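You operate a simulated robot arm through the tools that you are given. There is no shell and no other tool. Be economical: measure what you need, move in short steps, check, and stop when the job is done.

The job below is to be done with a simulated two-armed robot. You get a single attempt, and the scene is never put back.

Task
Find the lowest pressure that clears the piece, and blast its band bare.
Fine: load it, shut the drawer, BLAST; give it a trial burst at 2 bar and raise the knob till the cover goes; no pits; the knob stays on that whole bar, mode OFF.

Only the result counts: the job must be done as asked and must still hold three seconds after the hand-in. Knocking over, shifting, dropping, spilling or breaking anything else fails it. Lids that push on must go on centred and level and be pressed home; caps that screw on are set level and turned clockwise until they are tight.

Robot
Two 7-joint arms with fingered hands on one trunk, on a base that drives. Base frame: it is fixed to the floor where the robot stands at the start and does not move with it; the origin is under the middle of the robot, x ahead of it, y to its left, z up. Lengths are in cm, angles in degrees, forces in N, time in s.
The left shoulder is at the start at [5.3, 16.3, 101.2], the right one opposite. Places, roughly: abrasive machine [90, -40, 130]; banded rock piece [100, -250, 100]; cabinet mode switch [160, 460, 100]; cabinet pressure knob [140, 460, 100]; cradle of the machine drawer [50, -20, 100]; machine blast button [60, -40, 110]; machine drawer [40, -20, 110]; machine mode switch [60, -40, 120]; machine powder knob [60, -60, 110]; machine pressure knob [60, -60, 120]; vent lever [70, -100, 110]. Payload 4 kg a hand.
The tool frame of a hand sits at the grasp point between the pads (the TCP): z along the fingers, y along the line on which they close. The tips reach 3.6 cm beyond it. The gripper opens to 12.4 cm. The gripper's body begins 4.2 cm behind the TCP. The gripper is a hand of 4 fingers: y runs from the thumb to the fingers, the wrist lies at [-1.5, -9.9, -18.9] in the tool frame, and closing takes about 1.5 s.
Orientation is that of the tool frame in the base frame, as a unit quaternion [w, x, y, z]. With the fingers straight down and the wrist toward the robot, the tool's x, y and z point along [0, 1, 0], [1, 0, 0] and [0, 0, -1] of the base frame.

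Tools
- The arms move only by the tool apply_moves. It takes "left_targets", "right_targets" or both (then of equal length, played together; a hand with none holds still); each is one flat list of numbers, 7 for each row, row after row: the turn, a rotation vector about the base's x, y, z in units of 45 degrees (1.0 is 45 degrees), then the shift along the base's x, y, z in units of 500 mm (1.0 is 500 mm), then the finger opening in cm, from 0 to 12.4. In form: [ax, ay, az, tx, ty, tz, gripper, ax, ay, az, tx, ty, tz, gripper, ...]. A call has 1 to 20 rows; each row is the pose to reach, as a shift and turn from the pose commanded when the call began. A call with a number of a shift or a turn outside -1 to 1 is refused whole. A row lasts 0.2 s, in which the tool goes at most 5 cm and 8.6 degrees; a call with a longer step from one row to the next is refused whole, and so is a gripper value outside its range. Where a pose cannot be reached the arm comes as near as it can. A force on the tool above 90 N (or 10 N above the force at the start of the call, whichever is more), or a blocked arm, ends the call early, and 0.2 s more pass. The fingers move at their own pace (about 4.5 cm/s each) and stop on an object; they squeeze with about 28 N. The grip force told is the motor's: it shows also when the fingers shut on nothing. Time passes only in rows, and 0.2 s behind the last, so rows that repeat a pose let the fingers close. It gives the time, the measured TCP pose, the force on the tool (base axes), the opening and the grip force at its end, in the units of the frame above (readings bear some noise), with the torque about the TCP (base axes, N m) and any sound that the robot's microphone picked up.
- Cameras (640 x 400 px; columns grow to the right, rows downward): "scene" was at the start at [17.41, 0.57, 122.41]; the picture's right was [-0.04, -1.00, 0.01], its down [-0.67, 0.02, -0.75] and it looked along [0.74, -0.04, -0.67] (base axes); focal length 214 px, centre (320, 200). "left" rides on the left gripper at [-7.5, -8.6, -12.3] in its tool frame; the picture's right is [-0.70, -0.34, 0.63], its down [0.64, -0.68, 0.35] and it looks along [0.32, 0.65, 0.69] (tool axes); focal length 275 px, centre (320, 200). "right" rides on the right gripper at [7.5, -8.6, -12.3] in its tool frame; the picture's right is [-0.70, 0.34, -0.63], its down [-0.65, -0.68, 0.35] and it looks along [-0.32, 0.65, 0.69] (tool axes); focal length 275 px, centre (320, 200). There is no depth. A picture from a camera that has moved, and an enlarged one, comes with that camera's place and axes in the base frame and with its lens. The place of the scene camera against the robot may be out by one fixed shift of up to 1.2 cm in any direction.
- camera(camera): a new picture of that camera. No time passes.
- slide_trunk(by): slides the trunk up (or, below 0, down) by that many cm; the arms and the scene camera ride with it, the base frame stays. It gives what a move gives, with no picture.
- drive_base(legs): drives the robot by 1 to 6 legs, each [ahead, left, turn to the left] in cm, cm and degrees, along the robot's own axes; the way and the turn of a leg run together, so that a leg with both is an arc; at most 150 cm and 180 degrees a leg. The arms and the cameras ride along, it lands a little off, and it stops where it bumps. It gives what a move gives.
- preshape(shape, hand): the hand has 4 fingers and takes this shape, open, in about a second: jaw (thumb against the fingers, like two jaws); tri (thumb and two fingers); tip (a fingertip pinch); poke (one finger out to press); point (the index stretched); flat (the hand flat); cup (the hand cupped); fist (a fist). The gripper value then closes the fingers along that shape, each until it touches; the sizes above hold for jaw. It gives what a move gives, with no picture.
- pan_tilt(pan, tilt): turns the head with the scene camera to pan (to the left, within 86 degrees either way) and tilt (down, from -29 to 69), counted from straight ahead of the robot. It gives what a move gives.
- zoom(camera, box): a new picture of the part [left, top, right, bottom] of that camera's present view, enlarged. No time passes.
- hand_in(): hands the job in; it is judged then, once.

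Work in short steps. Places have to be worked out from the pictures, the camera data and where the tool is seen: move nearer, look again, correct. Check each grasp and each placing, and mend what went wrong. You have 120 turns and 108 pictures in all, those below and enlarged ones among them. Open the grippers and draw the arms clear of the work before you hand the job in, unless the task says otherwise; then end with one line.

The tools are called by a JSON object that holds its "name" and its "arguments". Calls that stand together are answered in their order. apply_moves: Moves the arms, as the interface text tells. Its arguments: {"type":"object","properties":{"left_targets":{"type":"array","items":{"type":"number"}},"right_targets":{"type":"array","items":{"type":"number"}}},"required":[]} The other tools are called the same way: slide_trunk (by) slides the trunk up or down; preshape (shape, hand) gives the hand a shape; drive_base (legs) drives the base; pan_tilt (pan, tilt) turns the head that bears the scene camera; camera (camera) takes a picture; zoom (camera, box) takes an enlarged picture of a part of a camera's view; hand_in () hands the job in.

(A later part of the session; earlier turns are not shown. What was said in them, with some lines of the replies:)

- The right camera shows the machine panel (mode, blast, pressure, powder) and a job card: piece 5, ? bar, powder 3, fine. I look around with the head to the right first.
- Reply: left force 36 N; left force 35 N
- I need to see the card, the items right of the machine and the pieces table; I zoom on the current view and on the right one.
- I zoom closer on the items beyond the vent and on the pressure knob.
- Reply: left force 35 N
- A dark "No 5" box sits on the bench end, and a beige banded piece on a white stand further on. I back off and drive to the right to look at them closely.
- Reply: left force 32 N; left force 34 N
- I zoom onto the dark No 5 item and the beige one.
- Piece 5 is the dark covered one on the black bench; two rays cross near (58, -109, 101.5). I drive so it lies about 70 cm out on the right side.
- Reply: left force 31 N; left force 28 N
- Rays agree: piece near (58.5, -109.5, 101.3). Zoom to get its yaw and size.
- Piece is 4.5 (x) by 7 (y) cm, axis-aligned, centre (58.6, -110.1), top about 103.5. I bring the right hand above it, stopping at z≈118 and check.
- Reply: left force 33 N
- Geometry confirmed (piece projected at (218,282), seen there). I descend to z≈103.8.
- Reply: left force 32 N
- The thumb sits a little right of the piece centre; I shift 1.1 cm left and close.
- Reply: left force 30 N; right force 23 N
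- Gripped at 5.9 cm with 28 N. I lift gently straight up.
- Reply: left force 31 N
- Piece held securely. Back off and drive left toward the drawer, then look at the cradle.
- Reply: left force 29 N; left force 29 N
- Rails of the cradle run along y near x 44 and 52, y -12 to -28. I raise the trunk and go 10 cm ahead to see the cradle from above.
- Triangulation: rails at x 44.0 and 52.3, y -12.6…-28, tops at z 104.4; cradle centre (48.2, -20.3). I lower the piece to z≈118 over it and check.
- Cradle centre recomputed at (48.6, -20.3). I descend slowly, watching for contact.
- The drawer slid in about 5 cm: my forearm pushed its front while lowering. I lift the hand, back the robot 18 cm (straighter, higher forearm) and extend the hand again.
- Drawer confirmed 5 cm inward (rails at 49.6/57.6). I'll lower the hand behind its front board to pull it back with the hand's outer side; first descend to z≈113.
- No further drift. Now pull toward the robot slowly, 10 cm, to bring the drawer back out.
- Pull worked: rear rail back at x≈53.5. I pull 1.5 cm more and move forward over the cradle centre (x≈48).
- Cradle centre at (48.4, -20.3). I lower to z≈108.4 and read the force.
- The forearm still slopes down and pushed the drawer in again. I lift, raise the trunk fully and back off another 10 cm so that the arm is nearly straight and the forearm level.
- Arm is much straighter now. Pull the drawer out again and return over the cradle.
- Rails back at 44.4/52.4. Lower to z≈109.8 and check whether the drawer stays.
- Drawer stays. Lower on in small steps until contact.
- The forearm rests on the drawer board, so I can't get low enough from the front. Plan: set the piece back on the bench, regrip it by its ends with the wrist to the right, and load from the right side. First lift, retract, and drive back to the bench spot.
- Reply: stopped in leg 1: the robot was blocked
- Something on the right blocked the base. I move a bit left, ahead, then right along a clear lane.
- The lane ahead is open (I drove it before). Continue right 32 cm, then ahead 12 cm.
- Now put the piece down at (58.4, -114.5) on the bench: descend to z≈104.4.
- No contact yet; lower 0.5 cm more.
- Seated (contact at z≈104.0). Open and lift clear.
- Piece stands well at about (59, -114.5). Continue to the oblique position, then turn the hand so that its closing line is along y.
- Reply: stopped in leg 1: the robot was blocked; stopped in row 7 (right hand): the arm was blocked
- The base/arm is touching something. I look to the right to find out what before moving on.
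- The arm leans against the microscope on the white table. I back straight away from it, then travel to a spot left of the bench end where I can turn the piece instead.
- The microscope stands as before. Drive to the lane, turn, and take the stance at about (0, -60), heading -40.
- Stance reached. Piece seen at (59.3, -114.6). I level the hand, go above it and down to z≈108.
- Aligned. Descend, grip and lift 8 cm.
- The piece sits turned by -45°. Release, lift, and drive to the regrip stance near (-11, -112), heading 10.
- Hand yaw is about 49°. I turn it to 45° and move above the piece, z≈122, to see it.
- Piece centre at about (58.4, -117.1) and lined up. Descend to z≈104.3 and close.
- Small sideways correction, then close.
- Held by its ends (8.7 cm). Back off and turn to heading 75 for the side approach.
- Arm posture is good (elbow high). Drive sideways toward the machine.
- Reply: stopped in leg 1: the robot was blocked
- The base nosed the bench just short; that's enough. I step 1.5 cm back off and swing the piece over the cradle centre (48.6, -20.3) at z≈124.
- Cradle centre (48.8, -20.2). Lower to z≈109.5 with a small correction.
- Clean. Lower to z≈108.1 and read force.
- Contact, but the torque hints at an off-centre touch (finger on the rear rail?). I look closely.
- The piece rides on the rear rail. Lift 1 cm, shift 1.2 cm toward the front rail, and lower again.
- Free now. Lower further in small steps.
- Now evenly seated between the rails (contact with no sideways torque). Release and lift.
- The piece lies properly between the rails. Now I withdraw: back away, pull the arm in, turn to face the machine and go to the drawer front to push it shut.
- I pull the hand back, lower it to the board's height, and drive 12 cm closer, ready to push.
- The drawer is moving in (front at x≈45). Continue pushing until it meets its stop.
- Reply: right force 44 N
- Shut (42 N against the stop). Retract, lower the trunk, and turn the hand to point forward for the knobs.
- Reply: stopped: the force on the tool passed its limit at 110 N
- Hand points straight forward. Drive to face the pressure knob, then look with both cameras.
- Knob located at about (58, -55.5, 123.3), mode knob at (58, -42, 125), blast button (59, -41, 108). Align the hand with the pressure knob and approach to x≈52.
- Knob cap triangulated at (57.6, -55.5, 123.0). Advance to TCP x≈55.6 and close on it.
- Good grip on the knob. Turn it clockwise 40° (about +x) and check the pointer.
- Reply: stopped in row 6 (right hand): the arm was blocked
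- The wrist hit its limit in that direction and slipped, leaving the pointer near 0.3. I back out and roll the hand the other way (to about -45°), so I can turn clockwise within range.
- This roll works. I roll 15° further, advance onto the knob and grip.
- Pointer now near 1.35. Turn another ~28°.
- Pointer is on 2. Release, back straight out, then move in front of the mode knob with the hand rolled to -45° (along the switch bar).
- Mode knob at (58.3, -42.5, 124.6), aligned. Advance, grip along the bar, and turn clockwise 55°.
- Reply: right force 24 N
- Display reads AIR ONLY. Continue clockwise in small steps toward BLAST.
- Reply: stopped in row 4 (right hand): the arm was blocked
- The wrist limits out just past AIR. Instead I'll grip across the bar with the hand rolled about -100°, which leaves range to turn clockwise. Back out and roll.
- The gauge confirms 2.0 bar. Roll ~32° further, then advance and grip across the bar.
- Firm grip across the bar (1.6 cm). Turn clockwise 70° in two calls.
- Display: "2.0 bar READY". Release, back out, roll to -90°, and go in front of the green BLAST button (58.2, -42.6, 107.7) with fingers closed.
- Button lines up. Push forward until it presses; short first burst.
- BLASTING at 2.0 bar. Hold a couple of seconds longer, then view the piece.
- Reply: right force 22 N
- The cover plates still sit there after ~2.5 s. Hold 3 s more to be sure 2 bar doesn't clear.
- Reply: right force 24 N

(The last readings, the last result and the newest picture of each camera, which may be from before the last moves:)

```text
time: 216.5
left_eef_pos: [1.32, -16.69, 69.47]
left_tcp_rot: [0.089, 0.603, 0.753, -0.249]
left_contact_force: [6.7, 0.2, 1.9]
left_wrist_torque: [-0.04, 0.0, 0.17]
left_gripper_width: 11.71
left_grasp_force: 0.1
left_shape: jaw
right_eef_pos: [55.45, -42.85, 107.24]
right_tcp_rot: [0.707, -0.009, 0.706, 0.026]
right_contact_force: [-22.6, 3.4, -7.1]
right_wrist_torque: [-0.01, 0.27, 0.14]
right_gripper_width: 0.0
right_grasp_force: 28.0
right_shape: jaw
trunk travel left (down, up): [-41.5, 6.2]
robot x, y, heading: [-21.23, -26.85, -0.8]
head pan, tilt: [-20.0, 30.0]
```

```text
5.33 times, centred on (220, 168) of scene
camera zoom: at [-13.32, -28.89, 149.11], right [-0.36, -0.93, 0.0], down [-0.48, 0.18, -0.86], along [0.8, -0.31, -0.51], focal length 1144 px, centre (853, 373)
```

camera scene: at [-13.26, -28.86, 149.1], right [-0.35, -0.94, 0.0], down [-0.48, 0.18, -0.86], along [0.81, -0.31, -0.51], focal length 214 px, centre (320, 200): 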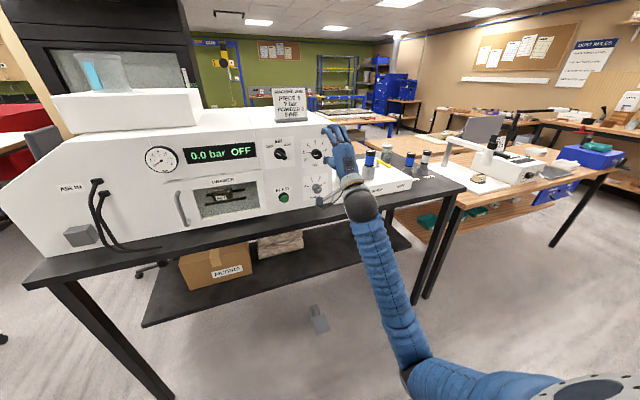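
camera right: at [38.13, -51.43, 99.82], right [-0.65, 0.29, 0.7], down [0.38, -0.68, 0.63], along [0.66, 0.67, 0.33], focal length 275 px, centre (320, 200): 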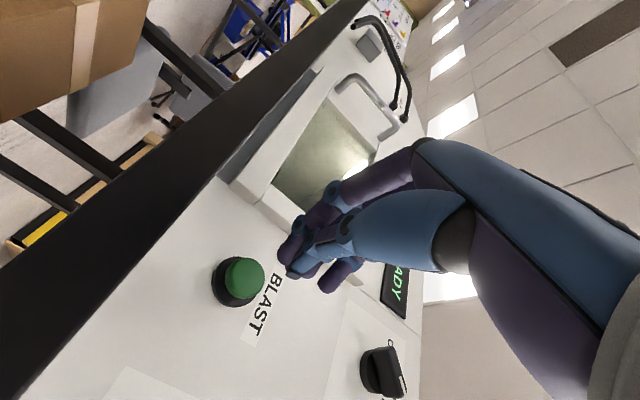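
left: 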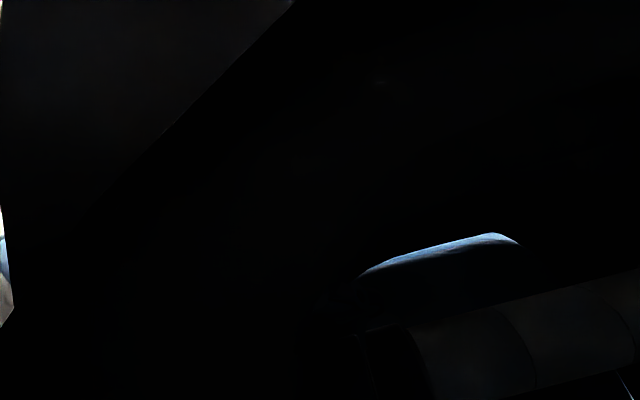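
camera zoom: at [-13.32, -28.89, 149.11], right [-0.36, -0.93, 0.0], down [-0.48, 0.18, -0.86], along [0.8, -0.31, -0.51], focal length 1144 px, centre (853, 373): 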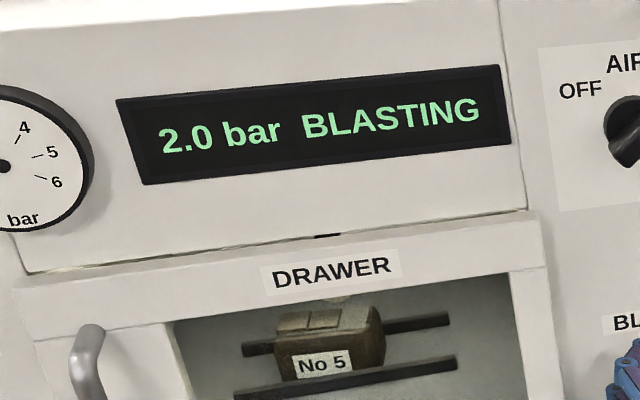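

2 bar does not clear it. Release the button, move to the pressure knob with roll about -45° and grip it.

{"name": "apply_moves", "arguments": {"right_targets": [0, 0, 0, -0.08, 0, 0, 0, 0, 0, 0, -0.16, 0, 0, 3, 0.16, 0, -0.02, -0.17, -0.04, 0.06, 6, 0.32, 0, -0.04, -0.17, -0.09, 0.12, 7.5, 0.48, 0, -0.06, -0.17, -0.14, 0.18, 7.5, 0.64, 0, -0.06, -0.17, -0.19, 0.24, 7.5, 0.8, 0, -0.06, -0.17, -0.24, 0.3, 7.5, 0.95, 0, -0.06, -0.17, -0.254, 0.315, 7.5, 0.95, 0, -0.06, -0.1, -0.254, 0.315, 7.5, 0.95, 0, -0.06, -0.04, -0.254, 0.315, 7.5, 0.95, 0, -0.06, 0.002, -0.254, 0.315, 7.5, 0.95, 0, -0.06, 0.002, -0.254, 0.315, 5, 0.95, 0, -0.06, 0.002, -0.254, 0.315, 3, 0.95, 0, -0.06, 0.002, -0.254, 0.315, 2, 0.95, 0, -0.06, 0.002, -0.254, 0.315, 2, 0.95, 0, -0.06, 0.002, -0.254, 0.315, 2, 0.95, 0, -0.06, 0.002, -0.254, 0.315, 2]}}

```text
time: 220.1
left_eef_pos: [1.39, -16.86, 69.41]
left_tcp_rot: [0.087, 0.603, 0.753, -0.249]
left_contact_force: [6.8, -0.9, 0.8]
left_wrist_torque: [0.0, -0.01, 0.18]
left_gripper_width: 11.71
left_grasp_force: 0.2
left_shape: jaw
right_eef_pos: [55.54, -55.59, 122.93]
right_tcp_rot: [0.662, 0.265, 0.649, 0.265]
right_contact_force: [-3.2, 1.6, -5.4]
right_wrist_torque: [0.02, 0.18, 0.02]
right_gripper_width: 2.67
right_grasp_force: 28.4
right_shape: jaw
trunk travel left (down, up): [-41.5, 6.2]
robot x, y, heading: [-21.25, -26.62, -1.0]
head pan, tilt: [-20.0, 30.0]
```

Gripped as before (2.7 cm). Turn clockwise 41° and read the display.

{"name": "apply_moves", "arguments": {"right_targets": [0.16, 0, 0, 0, 0, 0, 2, 0.32, 0, 0, 0, 0, 0, 2, 0.48, 0, 0, 0, 0, 0, 2, 0.64, 0, 0, 0, 0, 0, 2, 0.8, 0, 0, 0, 0, 0, 2, 0.91, 0, 0, 0, 0, 0, 2, 0.91, 0, 0, 0, 0, 0, 2, 0.91, 0, 0, 0, 0, 0, 2]}}

{"name": "zoom", "arguments": {"camera": "scene", "box": [130, 100, 370, 235]}}

```text
time: 221.9
left_eef_pos: [1.19, -16.72, 69.34]
left_tcp_rot: [0.089, 0.603, 0.753, -0.249]
left_contact_force: [7.7, -0.9, 1.2]
left_wrist_torque: [-0.02, -0.03, 0.2]
left_gripper_width: 11.73
left_grasp_force: 0.0
left_shape: jaw
right_eef_pos: [55.62, -55.46, 123.32]
right_tcp_rot: [0.527, 0.481, 0.514, 0.476]
right_contact_force: [-9.3, 13.0, 6.3]
right_wrist_torque: [-0.11, -0.24, 0.36]
right_gripper_width: 2.57
right_grasp_force: 27.7
right_shape: jaw
trunk travel left (down, up): [-41.5, 6.2]
robot x, y, heading: [-21.49, -27.0, -0.9]
head pan, tilt: [-20.0, 30.0]
```

```text
2.67 times, centred on (250, 168) of scene
camera zoom: at [-13.32, -28.72, 149.11], right [-0.36, -0.93, 0.0], down [-0.48, 0.18, -0.86], along [0.8, -0.31, -0.51], focal length 572 px, centre (507, 287)
```

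zoom: 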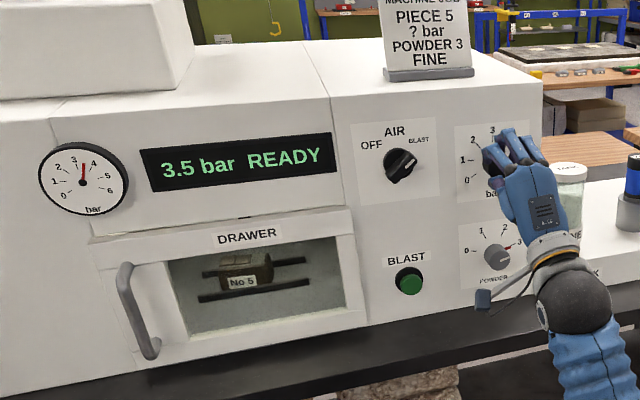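

It reads 3.5 bar — overshot. Turn back about 18° and read again.

{"name": "apply_moves", "arguments": {"right_targets": [-0.15, 0, 0, 0, 0, 0, 2, -0.3, 0, 0, 0, 0, 0, 2, -0.42, 0, 0, 0, 0, 0, 2, -0.42, 0, 0, 0, 0, 0, 2, -0.42, 0, 0, 0, 0, 0, 2]}}

{"name": "zoom", "arguments": {"camera": "scene", "box": [130, 100, 370, 235]}}

```text
time: 223.1
left_eef_pos: [1.28, -16.76, 69.42]
left_tcp_rot: [0.088, 0.603, 0.753, -0.249]
left_contact_force: [6.6, 0.1, 0.4]
left_wrist_torque: [-0.01, -0.05, 0.15]
left_gripper_width: 11.75
left_grasp_force: 0.0
left_shape: jaw
right_eef_pos: [55.7, -55.54, 123.08]
right_tcp_rot: [0.6, 0.388, 0.585, 0.384]
right_contact_force: [-13.1, 7.0, -3.9]
right_wrist_torque: [0.0, 0.03, 0.21]
right_gripper_width: 2.57
right_grasp_force: 28.0
right_shape: jaw
trunk travel left (down, up): [-41.5, 6.2]
robot x, y, heading: [-21.26, -26.96, -0.8]
head pan, tilt: [-20.0, 30.0]
```

```text
2.67 times, centred on (250, 168) of scene
camera zoom: at [-13.28, -28.83, 149.1], right [-0.36, -0.93, 0.0], down [-0.48, 0.18, -0.86], along [0.8, -0.31, -0.51], focal length 572 px, centre (507, 287)
```

zoom: 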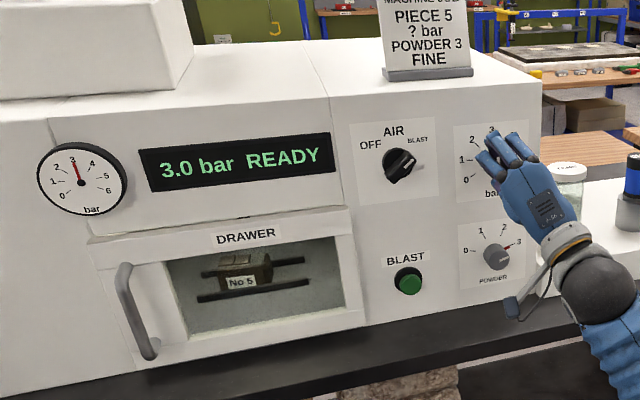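

3.0 bar READY. Release the knob gently, go to the BLAST button and press.

{"name": "apply_moves", "arguments": {"right_targets": [0, 0, 0, 0, 0, 0, 4, 0, 0, 0, 0, 0, 0, 6, 0, 0, 0, 0, 0, 0, 7.5, 0, 0, 0, -0.06, 0, 0, 7.5, 0, 0, 0, -0.16, 0, 0, 4, -0.17, 0, 0, -0.17, 0.05, -0.06, 0, -0.34, 0, 0, -0.17, 0.1, -0.12, 0, -0.51, 0, 0, -0.17, 0.15, -0.18, 0, -0.68, 0, 0, -0.17, 0.2, -0.24, 0, -0.85, 0, 0, -0.17, 0.25, -0.29, 0, -1.0, 0, 0, -0.17, 0.256, -0.316, 0, -1.0, 0, 0, -0.13, 0.256, -0.316, 0, -1.0, 0, 0, -0.08, 0.256, -0.316, 0, -1.0, 0, 0, -0.04, 0.256, -0.316, 0, -1.0, 0, 0, -0.015, 0.256, -0.316, 0, -1.0, 0, 0, 0, 0.256, -0.316, 0, -1.0, 0, 0, 0.004, 0.256, -0.316, 0, -1.0, 0, 0, 0.004, 0.256, -0.316, 0, -1.0, 0, 0, 0.004, 0.256, -0.316, 0, -1.0, 0, 0, 0.004, 0.256, -0.316, 0]}}

{"name": "zoom", "arguments": {"camera": "scene", "box": [160, 115, 370, 235]}}

```text
time: 227.3
left_eef_pos: [1.2, -16.79, 69.42]
left_tcp_rot: [0.09, 0.602, 0.753, -0.249]
left_contact_force: [7.3, -0.6, 0.6]
left_wrist_torque: [-0.02, -0.06, 0.21]
left_gripper_width: 11.7
left_grasp_force: 0.0
left_shape: jaw
right_eef_pos: [55.81, -42.62, 107.37]
right_tcp_rot: [0.702, 0.129, 0.688, 0.132]
right_contact_force: [-34.3, 9.1, -6.4]
right_wrist_torque: [0.0, 0.28, 0.33]
right_gripper_width: 0.0
right_grasp_force: 27.8
right_shape: jaw
trunk travel left (down, up): [-41.5, 6.2]
robot x, y, heading: [-21.34, -26.23, -1.0]
head pan, tilt: [-20.0, 30.0]
```

```text
3.05 times, centred on (265, 175) of scene
camera zoom: at [-13.46, -28.83, 149.11], right [-0.36, -0.93, 0.0], down [-0.47, 0.18, -0.86], along [0.81, -0.31, -0.51], focal length 654 px, centre (488, 276)
```

zoom: 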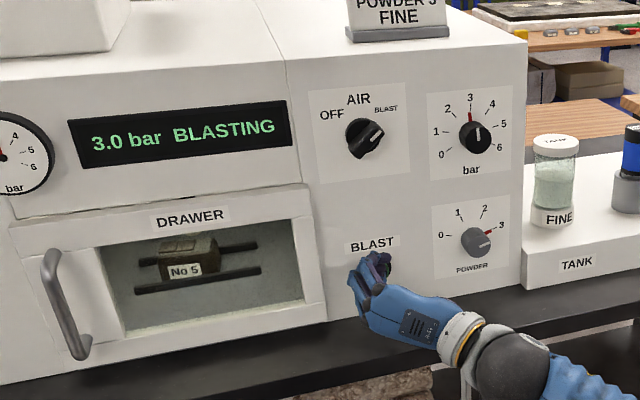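

Blasting at 3.0 bar with the pointer on 3. Hold another 3 s, then look at the cover.

{"name": "apply_moves", "arguments": {"right_targets": [0, 0, 0, 0, 0, 0, 0, 0, 0, 0, 0, 0, 0, 0, 0, 0, 0, 0, 0, 0, 0, 0, 0, 0, 0, 0, 0, 0, 0, 0, 0, 0, 0, 0, 0, 0, 0, 0, 0, 0, 0, 0, 0, 0, 0, 0, 0, 0, 0, 0, 0, 0, 0, 0, 0, 0, 0, 0, 0, 0, 0, 0, 0, 0, 0, 0, 0, 0, 0, 0, 0, 0, 0, 0, 0, 0, 0, 0, 0, 0, 0, 0, 0, 0, 0, 0, 0, 0, 0, 0, 0, 0, 0, 0, 0, 0, 0, 0, 0, 0, 0, 0, 0, 0, 0]}}

{"name": "zoom", "arguments": {"camera": "scene", "box": [180, 165, 270, 225]}}

```text
time: 230.5
left_eef_pos: [1.22, -16.85, 69.43]
left_tcp_rot: [0.09, 0.603, 0.753, -0.249]
left_contact_force: [6.8, 0.1, 0.5]
left_wrist_torque: [-0.03, -0.01, 0.16]
left_gripper_width: 11.74
left_grasp_force: 0.1
left_shape: jaw
right_eef_pos: [55.67, -42.8, 107.35]
right_tcp_rot: [0.702, 0.129, 0.688, 0.132]
right_contact_force: [-35.6, 7.4, -3.1]
right_wrist_torque: [0.01, 0.2, 0.23]
right_gripper_width: 0.0
right_grasp_force: 27.4
right_shape: jaw
trunk travel left (down, up): [-41.5, 6.2]
robot x, y, heading: [-21.12, -26.72, -1.0]
head pan, tilt: [-20.0, 30.0]
```

```text
6.67 times, centred on (225, 195) of scene
camera zoom: at [-13.48, -28.84, 149.12], right [-0.36, -0.93, 0.0], down [-0.47, 0.18, -0.86], along [0.81, -0.31, -0.51], focal length 1430 px, centre (953, 233)
```

zoom: 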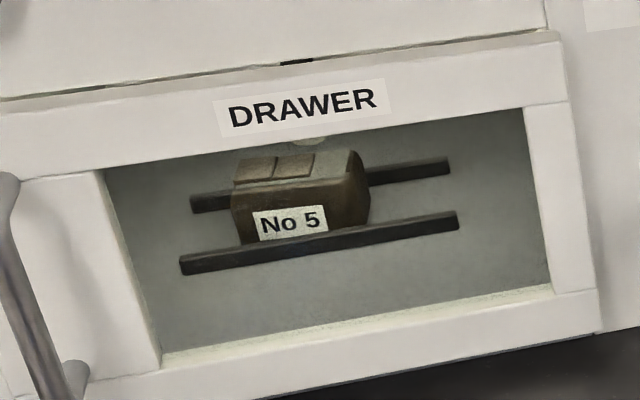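

Cover still intact after ~4 s at 3 bar. Release and go to the knob again; grip and turn one more bar (≈39°).

{"name": "apply_moves", "arguments": {"right_targets": [0, 0, 0, -0.08, 0, 0, 0, 0, 0, 0, -0.16, 0, 0, 3, 0.1, 0, 0, -0.17, -0.05, 0.06, 6, 0.2, 0, 0, -0.17, -0.1, 0.12, 7.5, 0.3, 0, 0, -0.17, -0.15, 0.18, 7.5, 0.42, 0, 0, -0.17, -0.2, 0.24, 7.5, 0.42, 0, 0, -0.17, -0.25, 0.3, 7.5, 0.42, 0, 0, -0.17, -0.256, 0.316, 7.5, 0.42, 0, 0, -0.1, -0.256, 0.316, 7.5, 0.42, 0, 0, -0.04, -0.256, 0.316, 7.5, 0.42, 0, 0, -0.004, -0.256, 0.316, 7.5, 0.42, 0, 0, -0.004, -0.256, 0.316, 5, 0.42, 0, 0, -0.004, -0.256, 0.316, 3, 0.42, 0, 0, -0.004, -0.256, 0.316, 2, 0.42, 0, 0, -0.004, -0.256, 0.316, 2, 0.42, 0, 0, -0.004, -0.256, 0.316, 2, 0.42, 0, 0, -0.004, -0.256, 0.316, 2]}}

{"name": "apply_moves", "arguments": {"right_targets": [0.16, 0, 0, 0, 0, 0, 2, 0.32, 0, 0, 0, 0, 0, 2, 0.48, 0, 0, 0, 0, 0, 2, 0.64, 0, 0, 0, 0, 0, 2, 0.76, 0, 0, 0, 0, 0, 2, 0.86, 0, 0, 0, 0, 0, 2, 0.86, 0, 0, 0, 0, 0, 2, 0.86, 0, 0, 0, 0, 0, 2]}}

{"name": "zoom", "arguments": {"camera": "scene", "box": [140, 115, 370, 235]}}

```text
time: 234.1
left_eef_pos: [1.32, -16.75, 69.34]
left_tcp_rot: [0.087, 0.604, 0.752, -0.249]
left_contact_force: [7.5, -0.5, 1.4]
left_wrist_torque: [-0.02, -0.04, 0.17]
left_gripper_width: 11.72
left_grasp_force: 0.0
left_shape: jaw
right_eef_pos: [55.76, -55.42, 122.99]
right_tcp_rot: [0.67, 0.243, 0.658, 0.243]
right_contact_force: [-4.0, 1.0, -5.5]
right_wrist_torque: [0.0, 0.15, 0.0]
right_gripper_width: 2.69
right_grasp_force: 28.0
right_shape: jaw
trunk travel left (down, up): [-41.5, 6.2]
robot x, y, heading: [-21.54, -26.38, -1.0]
head pan, tilt: [-20.0, 30.0]
```

```text
time: 235.9
left_eef_pos: [1.23, -16.68, 69.52]
left_tcp_rot: [0.089, 0.604, 0.752, -0.249]
left_contact_force: [7.1, 0.6, 0.8]
left_wrist_torque: [-0.02, -0.06, 0.19]
left_gripper_width: 11.72
left_grasp_force: 0.0
left_shape: jaw
right_eef_pos: [55.76, -55.37, 123.02]
right_tcp_rot: [0.553, 0.45, 0.54, 0.447]
right_contact_force: [-2.6, 9.1, 9.9]
right_wrist_torque: [-0.13, -0.43, 0.31]
right_gripper_width: 2.53
right_grasp_force: 28.0
right_shape: jaw
trunk travel left (down, up): [-41.5, 6.2]
robot x, y, heading: [-21.39, -26.77, -0.6]
head pan, tilt: [-20.0, 30.0]
```

```text
2.78 times, centred on (255, 175) of scene
camera zoom: at [-13.28, -28.76, 149.11], right [-0.36, -0.93, 0.0], down [-0.48, 0.18, -0.86], along [0.8, -0.31, -0.51], focal length 597 px, centre (501, 270)
```

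zoom: 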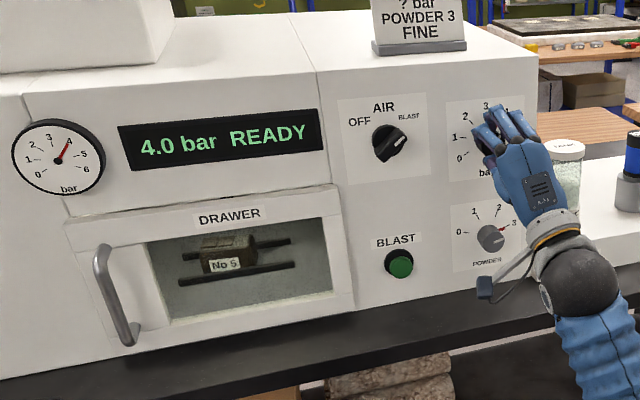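

4.0 bar READY. Release, move in front of the BLAST button, roll a bit more, then press and hold ~3 s.

{"name": "apply_moves", "arguments": {"right_targets": [0, 0, 0, 0, 0, 0, 4, 0, 0, 0, 0, 0, 0, 6, 0, 0, 0, 0, 0, 0, 7.5, 0, 0, 0, -0.06, 0, 0, 7.5, 0, 0, 0, -0.16, 0, 0, 4, -0.17, 0, 0, -0.17, 0.05, -0.06, 0, -0.34, 0, 0, -0.17, 0.1, -0.12, 0, -0.51, 0, 0, -0.17, 0.15, -0.18, 0, -0.68, 0, 0, -0.17, 0.2, -0.24, 0, -0.85, 0, 0, -0.17, 0.25, -0.29, 0, -1.0, 0, 0, -0.17, 0.256, -0.316, 0, -1.0, 0, 0, -0.17, 0.256, -0.316, 0]}}

{"name": "apply_moves", "arguments": {"right_targets": [-0.15, 0, 0, 0.02, 0, 0, 0, -0.27, 0, 0, 0.05, 0, 0, 0, -0.27, 0, 0, 0.1, 0, 0, 0, -0.27, 0, 0, 0.14, 0, 0, 0, -0.27, 0, 0, 0.16, 0, 0, 0, -0.27, 0, 0, 0.172, 0, 0, 0, -0.27, 0, 0, 0.172, 0, 0, 0, -0.27, 0, 0, 0.172, 0, 0, 0, -0.27, 0, 0, 0.172, 0, 0, 0, -0.27, 0, 0, 0.172, 0, 0, 0, -0.27, 0, 0, 0.172, 0, 0, 0, -0.27, 0, 0, 0.172, 0, 0, 0, -0.27, 0, 0, 0.172, 0, 0, 0, -0.27, 0, 0, 0.172, 0, 0, 0, -0.27, 0, 0, 0.172, 0, 0, 0, -0.27, 0, 0, 0.172, 0, 0, 0, -0.27, 0, 0, 0.172, 0, 0, 0, -0.27, 0, 0, 0.172, 0, 0, 0]}}

{"name": "zoom", "arguments": {"camera": "scene", "box": [170, 130, 290, 220]}}

```text
time: 238.5
left_eef_pos: [1.29, -16.64, 69.49]
left_tcp_rot: [0.089, 0.603, 0.753, -0.249]
left_contact_force: [7.9, -1.0, 1.2]
left_wrist_torque: [-0.01, -0.04, 0.23]
left_gripper_width: 11.71
left_grasp_force: 0.1
left_shape: jaw
right_eef_pos: [47.27, -42.76, 107.11]
right_tcp_rot: [0.684, 0.205, 0.67, 0.205]
right_contact_force: [-0.8, 0.3, -0.3]
right_wrist_torque: [-0.03, 0.0, -0.03]
right_gripper_width: 0.0
right_grasp_force: 27.6
right_shape: jaw
trunk travel left (down, up): [-41.5, 6.2]
robot x, y, heading: [-21.2, -26.83, -0.8]
head pan, tilt: [-20.0, 30.0]
```

```text
time: 242.3
left_eef_pos: [1.23, -16.82, 69.5]
left_tcp_rot: [0.089, 0.603, 0.753, -0.249]
left_contact_force: [6.5, 0.0, -0.4]
left_wrist_torque: [-0.06, -0.06, 0.18]
left_gripper_width: 11.73
left_grasp_force: 0.0
left_shape: jaw
right_eef_pos: [55.61, -42.79, 107.36]
right_tcp_rot: [0.701, 0.131, 0.688, 0.133]
right_contact_force: [-25.0, 6.4, -5.0]
right_wrist_torque: [-0.01, 0.25, 0.22]
right_gripper_width: 0.0
right_grasp_force: 28.6
right_shape: jaw
trunk travel left (down, up): [-41.5, 6.2]
robot x, y, heading: [-21.14, -26.77, -0.6]
head pan, tilt: [-20.0, 30.0]
```

```text
4.44 times, centred on (230, 175) of scene
camera zoom: at [-13.37, -28.86, 149.11], right [-0.36, -0.93, 0.0], down [-0.48, 0.18, -0.86], along [0.81, -0.31, -0.51], focal length 953 px, centre (720, 311)
```

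zoom: 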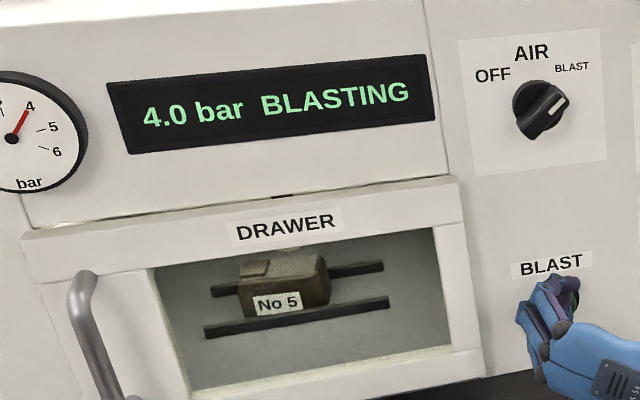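

4 bar works: one cover plate is already gone. Keep blasting 2.6 s more and check the other.

{"name": "apply_moves", "arguments": {"right_targets": [0, 0, 0, 0, 0, 0, 0, 0, 0, 0, 0, 0, 0, 0, 0, 0, 0, 0, 0, 0, 0, 0, 0, 0, 0, 0, 0, 0, 0, 0, 0, 0, 0, 0, 0, 0, 0, 0, 0, 0, 0, 0, 0, 0, 0, 0, 0, 0, 0, 0, 0, 0, 0, 0, 0, 0, 0, 0, 0, 0, 0, 0, 0, 0, 0, 0, 0, 0, 0, 0, 0, 0, 0, 0, 0, 0, 0, 0, 0, 0, 0, 0, 0, 0]}}

{"name": "zoom", "arguments": {"camera": "scene", "box": [190, 160, 270, 220]}}

```text
time: 244.9
left_eef_pos: [1.2, -16.69, 69.42]
left_tcp_rot: [0.089, 0.604, 0.752, -0.248]
left_contact_force: [7.2, -0.5, 0.2]
left_wrist_torque: [-0.01, -0.05, 0.17]
left_gripper_width: 11.72
left_grasp_force: 0.0
left_shape: jaw
right_eef_pos: [55.7, -42.78, 107.36]
right_tcp_rot: [0.701, 0.131, 0.688, 0.133]
right_contact_force: [-24.8, 5.8, -5.4]
right_wrist_torque: [-0.01, 0.22, 0.24]
right_gripper_width: 0.01
right_grasp_force: 27.5
right_shape: jaw
trunk travel left (down, up): [-41.5, 6.2]
robot x, y, heading: [-20.8, -26.85, -0.8]
head pan, tilt: [-20.0, 30.0]
```

```text
6.67 times, centred on (230, 190) of scene
camera zoom: at [-13.38, -28.86, 149.11], right [-0.36, -0.93, 0.0], down [-0.48, 0.18, -0.86], along [0.81, -0.31, -0.51], focal length 1430 px, centre (920, 267)
```

zoom: 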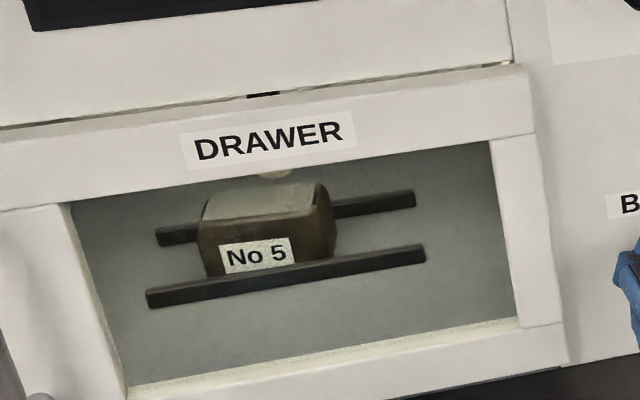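

Both plates are gone; the band is bare at 4 bar. Release the button at once and go to the mode switch: grip across the bar at roll -45°.

{"name": "apply_moves", "arguments": {"right_targets": [0, 0, 0, -0.08, 0, 0, 0, 0, 0, 0, -0.16, 0, 0, 2, 0.12, 0, 0, -0.19, 0.003, 0.07, 4, 0.24, 0, 0, -0.19, 0.006, 0.14, 6, 0.36, 0, 0, -0.19, 0.006, 0.21, 6.5, 0.48, 0, 0, -0.19, 0.006, 0.28, 6.5, 0.53, 0, 0, -0.19, 0.006, 0.348, 6.5, 0.53, 0, 0, -0.12, 0.006, 0.348, 6.5, 0.53, 0, 0, -0.06, 0.006, 0.348, 6.5, 0.53, 0, 0, -0.016, 0.006, 0.348, 6.5, 0.53, 0, 0, -0.016, 0.006, 0.348, 4, 0.53, 0, 0, -0.016, 0.006, 0.348, 2, 0.53, 0, 0, -0.016, 0.006, 0.348, 0.5, 0.53, 0, 0, -0.016, 0.006, 0.348, 0.5, 0.53, 0, 0, -0.016, 0.006, 0.348, 0.5, 0.53, 0, 0, -0.016, 0.006, 0.348, 0.5, 0.53, 0, 0, -0.016, 0.006, 0.348, 0.5]}}

```text
time: 248.5
left_eef_pos: [1.23, -16.75, 69.44]
left_tcp_rot: [0.088, 0.603, 0.753, -0.249]
left_contact_force: [7.1, -0.2, 0.4]
left_wrist_torque: [0.01, -0.1, 0.23]
left_gripper_width: 11.73
left_grasp_force: 0.1
left_shape: jaw
right_eef_pos: [54.86, -42.28, 124.61]
right_tcp_rot: [0.659, 0.274, 0.646, 0.273]
right_contact_force: [-0.7, -0.2, -1.4]
right_wrist_torque: [-0.07, 0.01, 0.04]
right_gripper_width: 1.37
right_grasp_force: 27.7
right_shape: jaw
trunk travel left (down, up): [-41.5, 6.2]
robot x, y, heading: [-21.2, -26.91, -0.9]
head pan, tilt: [-20.0, 30.0]
```

Gripped across the bar (1.4 cm). Turn counter-clockwise 90° to OFF.

{"name": "apply_moves", "arguments": {"right_targets": [-0.17, 0, 0, 0, 0, 0, 0.5, -0.34, 0, 0, 0, 0, 0, 0.5, -0.51, 0, 0, 0, 0, 0, 0.5, -0.68, 0, 0, 0, 0, 0, 0.5, -0.85, 0, 0, 0, 0, 0, 0.5, -1.0, 0, 0, 0, 0, 0, 0.5]}}

{"name": "apply_moves", "arguments": {"right_targets": [-0.15, 0, 0, 0, 0, 0, 0.5, -0.3, 0, 0, 0, 0, 0, 0.5, -0.45, 0, 0, 0, 0, 0, 0.5, -0.6, 0, 0, 0, 0, 0, 0.5, -0.75, 0, 0, 0, 0, 0, 0.5, -0.9, 0, 0, 0, 0, 0, 0.5, -1.0, 0, 0, 0, 0, 0, 0.5, -1.0, 0, 0, 0, 0, 0, 0.5]}}

{"name": "zoom", "arguments": {"camera": "scene", "box": [140, 115, 370, 235]}}

```text
time: 249.9
left_eef_pos: [1.41, -16.91, 69.4]
left_tcp_rot: [0.089, 0.603, 0.753, -0.249]
left_contact_force: [7.3, -0.9, 0.4]
left_wrist_torque: [-0.01, -0.04, 0.18]
left_gripper_width: 11.75
left_grasp_force: 0.0
left_shape: jaw
right_eef_pos: [54.87, -42.5, 124.63]
right_tcp_rot: [0.714, 0.0, 0.701, 0.005]
right_contact_force: [-4.8, -6.9, 1.0]
right_wrist_torque: [0.03, 0.0, -0.14]
right_gripper_width: 1.37
right_grasp_force: 28.0
right_shape: jaw
trunk travel left (down, up): [-41.5, 6.2]
robot x, y, heading: [-21.5, -26.8, -0.6]
head pan, tilt: [-20.0, 30.0]
```

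```text
time: 251.7
left_eef_pos: [1.31, -16.9, 69.44]
left_tcp_rot: [0.088, 0.603, 0.753, -0.248]
left_contact_force: [7.3, -0.4, 0.0]
left_wrist_torque: [-0.02, -0.08, 0.18]
left_gripper_width: 11.7
left_grasp_force: 0.0
left_shape: jaw
right_eef_pos: [54.96, -42.54, 124.61]
right_tcp_rot: [0.66, -0.272, 0.649, -0.264]
right_contact_force: [-8.3, -13.9, 8.2]
right_wrist_torque: [0.05, -0.18, -0.4]
right_gripper_width: 1.35
right_grasp_force: 27.8
right_shape: jaw
trunk travel left (down, up): [-41.5, 6.2]
robot x, y, heading: [-21.17, -26.84, -1.0]
head pan, tilt: [-20.0, 30.0]
```

```text
2.78 times, centred on (255, 175) of scene
camera zoom: at [-13.33, -29.07, 149.11], right [-0.36, -0.93, 0.0], down [-0.48, 0.18, -0.86], along [0.8, -0.31, -0.51], focal length 597 px, centre (501, 270)
```

zoom: 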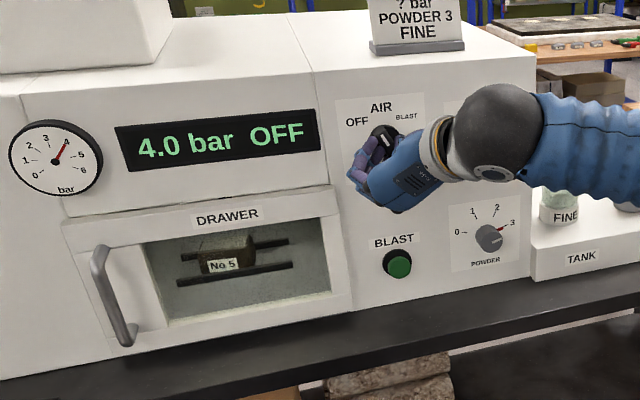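

Display: "4.0 bar OFF". Release, back straight out, retreat, and take a final look at both knobs.

{"name": "apply_moves", "arguments": {"right_targets": [0, 0, 0, 0, 0, 0, 2.5, 0, 0, 0, 0, 0, 0, 4, 0, 0, 0, 0, 0, 0, 5.5, 0, 0, 0, 0, 0, 0, 6, 0, 0, 0, -0.06, 0, 0, 6, 0, 0, 0, -0.14, 0, 0, 6, 0, 0, 0, -0.22, 0, 0, 6, 0, 0, 0, -0.3, 0, 0, 6, 0, 0, 0, -0.3, 0, 0, 6]}}

{"name": "drive_base", "arguments": {"legs": [[-20, 0, 0]]}}

{"name": "zoom", "arguments": {"camera": "scene", "box": [150, 90, 390, 225]}}

```text
time: 253.7
left_eef_pos: [1.43, -16.78, 69.46]
left_tcp_rot: [0.089, 0.603, 0.753, -0.249]
left_contact_force: [7.2, 0.6, 0.1]
left_wrist_torque: [-0.01, -0.05, 0.15]
left_gripper_width: 11.74
left_grasp_force: 0.1
left_shape: jaw
right_eef_pos: [40.19, -42.59, 124.6]
right_tcp_rot: [0.659, -0.273, 0.65, -0.264]
right_contact_force: [0.5, 0.7, 0.8]
right_wrist_torque: [0.02, -0.03, 0.03]
right_gripper_width: 5.98
right_grasp_force: 0.1
right_shape: jaw
trunk travel left (down, up): [-41.5, 6.2]
robot x, y, heading: [-20.91, -26.7, -0.9]
head pan, tilt: [-20.0, 30.0]
```

```text
time: 255.3
left_eef_pos: [-18.69, -16.46, 69.39]
left_tcp_rot: [0.089, 0.603, 0.753, -0.248]
left_contact_force: [6.6, -0.2, -0.4]
left_wrist_torque: [0.03, -0.1, 0.18]
left_gripper_width: 11.72
left_grasp_force: 0.2
left_shape: jaw
right_eef_pos: [20.06, -42.19, 124.74]
right_tcp_rot: [0.66, -0.272, 0.649, -0.262]
right_contact_force: [-0.3, 0.7, -0.2]
right_wrist_torque: [-0.04, 0.03, 0.01]
right_gripper_width: 5.99
right_grasp_force: 0.0
right_shape: jaw
trunk travel left (down, up): [-41.5, 6.2]
robot x, y, heading: [-41.72, -26.49, -0.7]
head pan, tilt: [-20.0, 30.0]
```

```text
2.67 times, centred on (270, 158) of scene
camera zoom: at [-33.28, -28.64, 149.11], right [-0.35, -0.94, 0.0], down [-0.48, 0.18, -0.86], along [0.81, -0.31, -0.51], focal length 572 px, centre (453, 313)
```

zoom: 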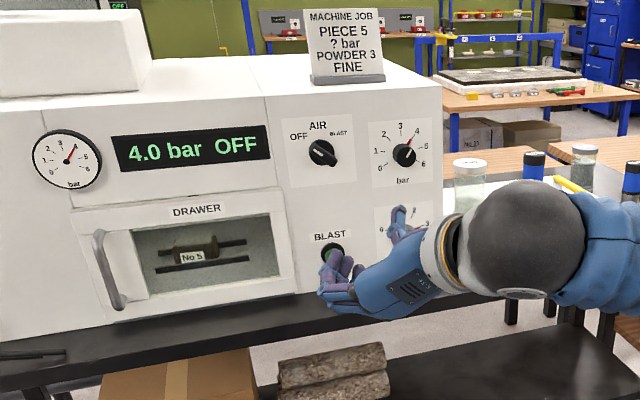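

Mode is OFF, the pressure pointer is on 4 (4.0 bar), the drawer is shut and the arms are clear, so I hand the job in.

{"name": "hand_in", "arguments": {}}

```text
The job is handed in.
```

Piece 5's cover did not go at 2 or 3 bar but cleared at 4 bar. In the last close view both cover plates were gone and I saw no pits; the knob is on 4, the mode is OFF and the drawer is shut.
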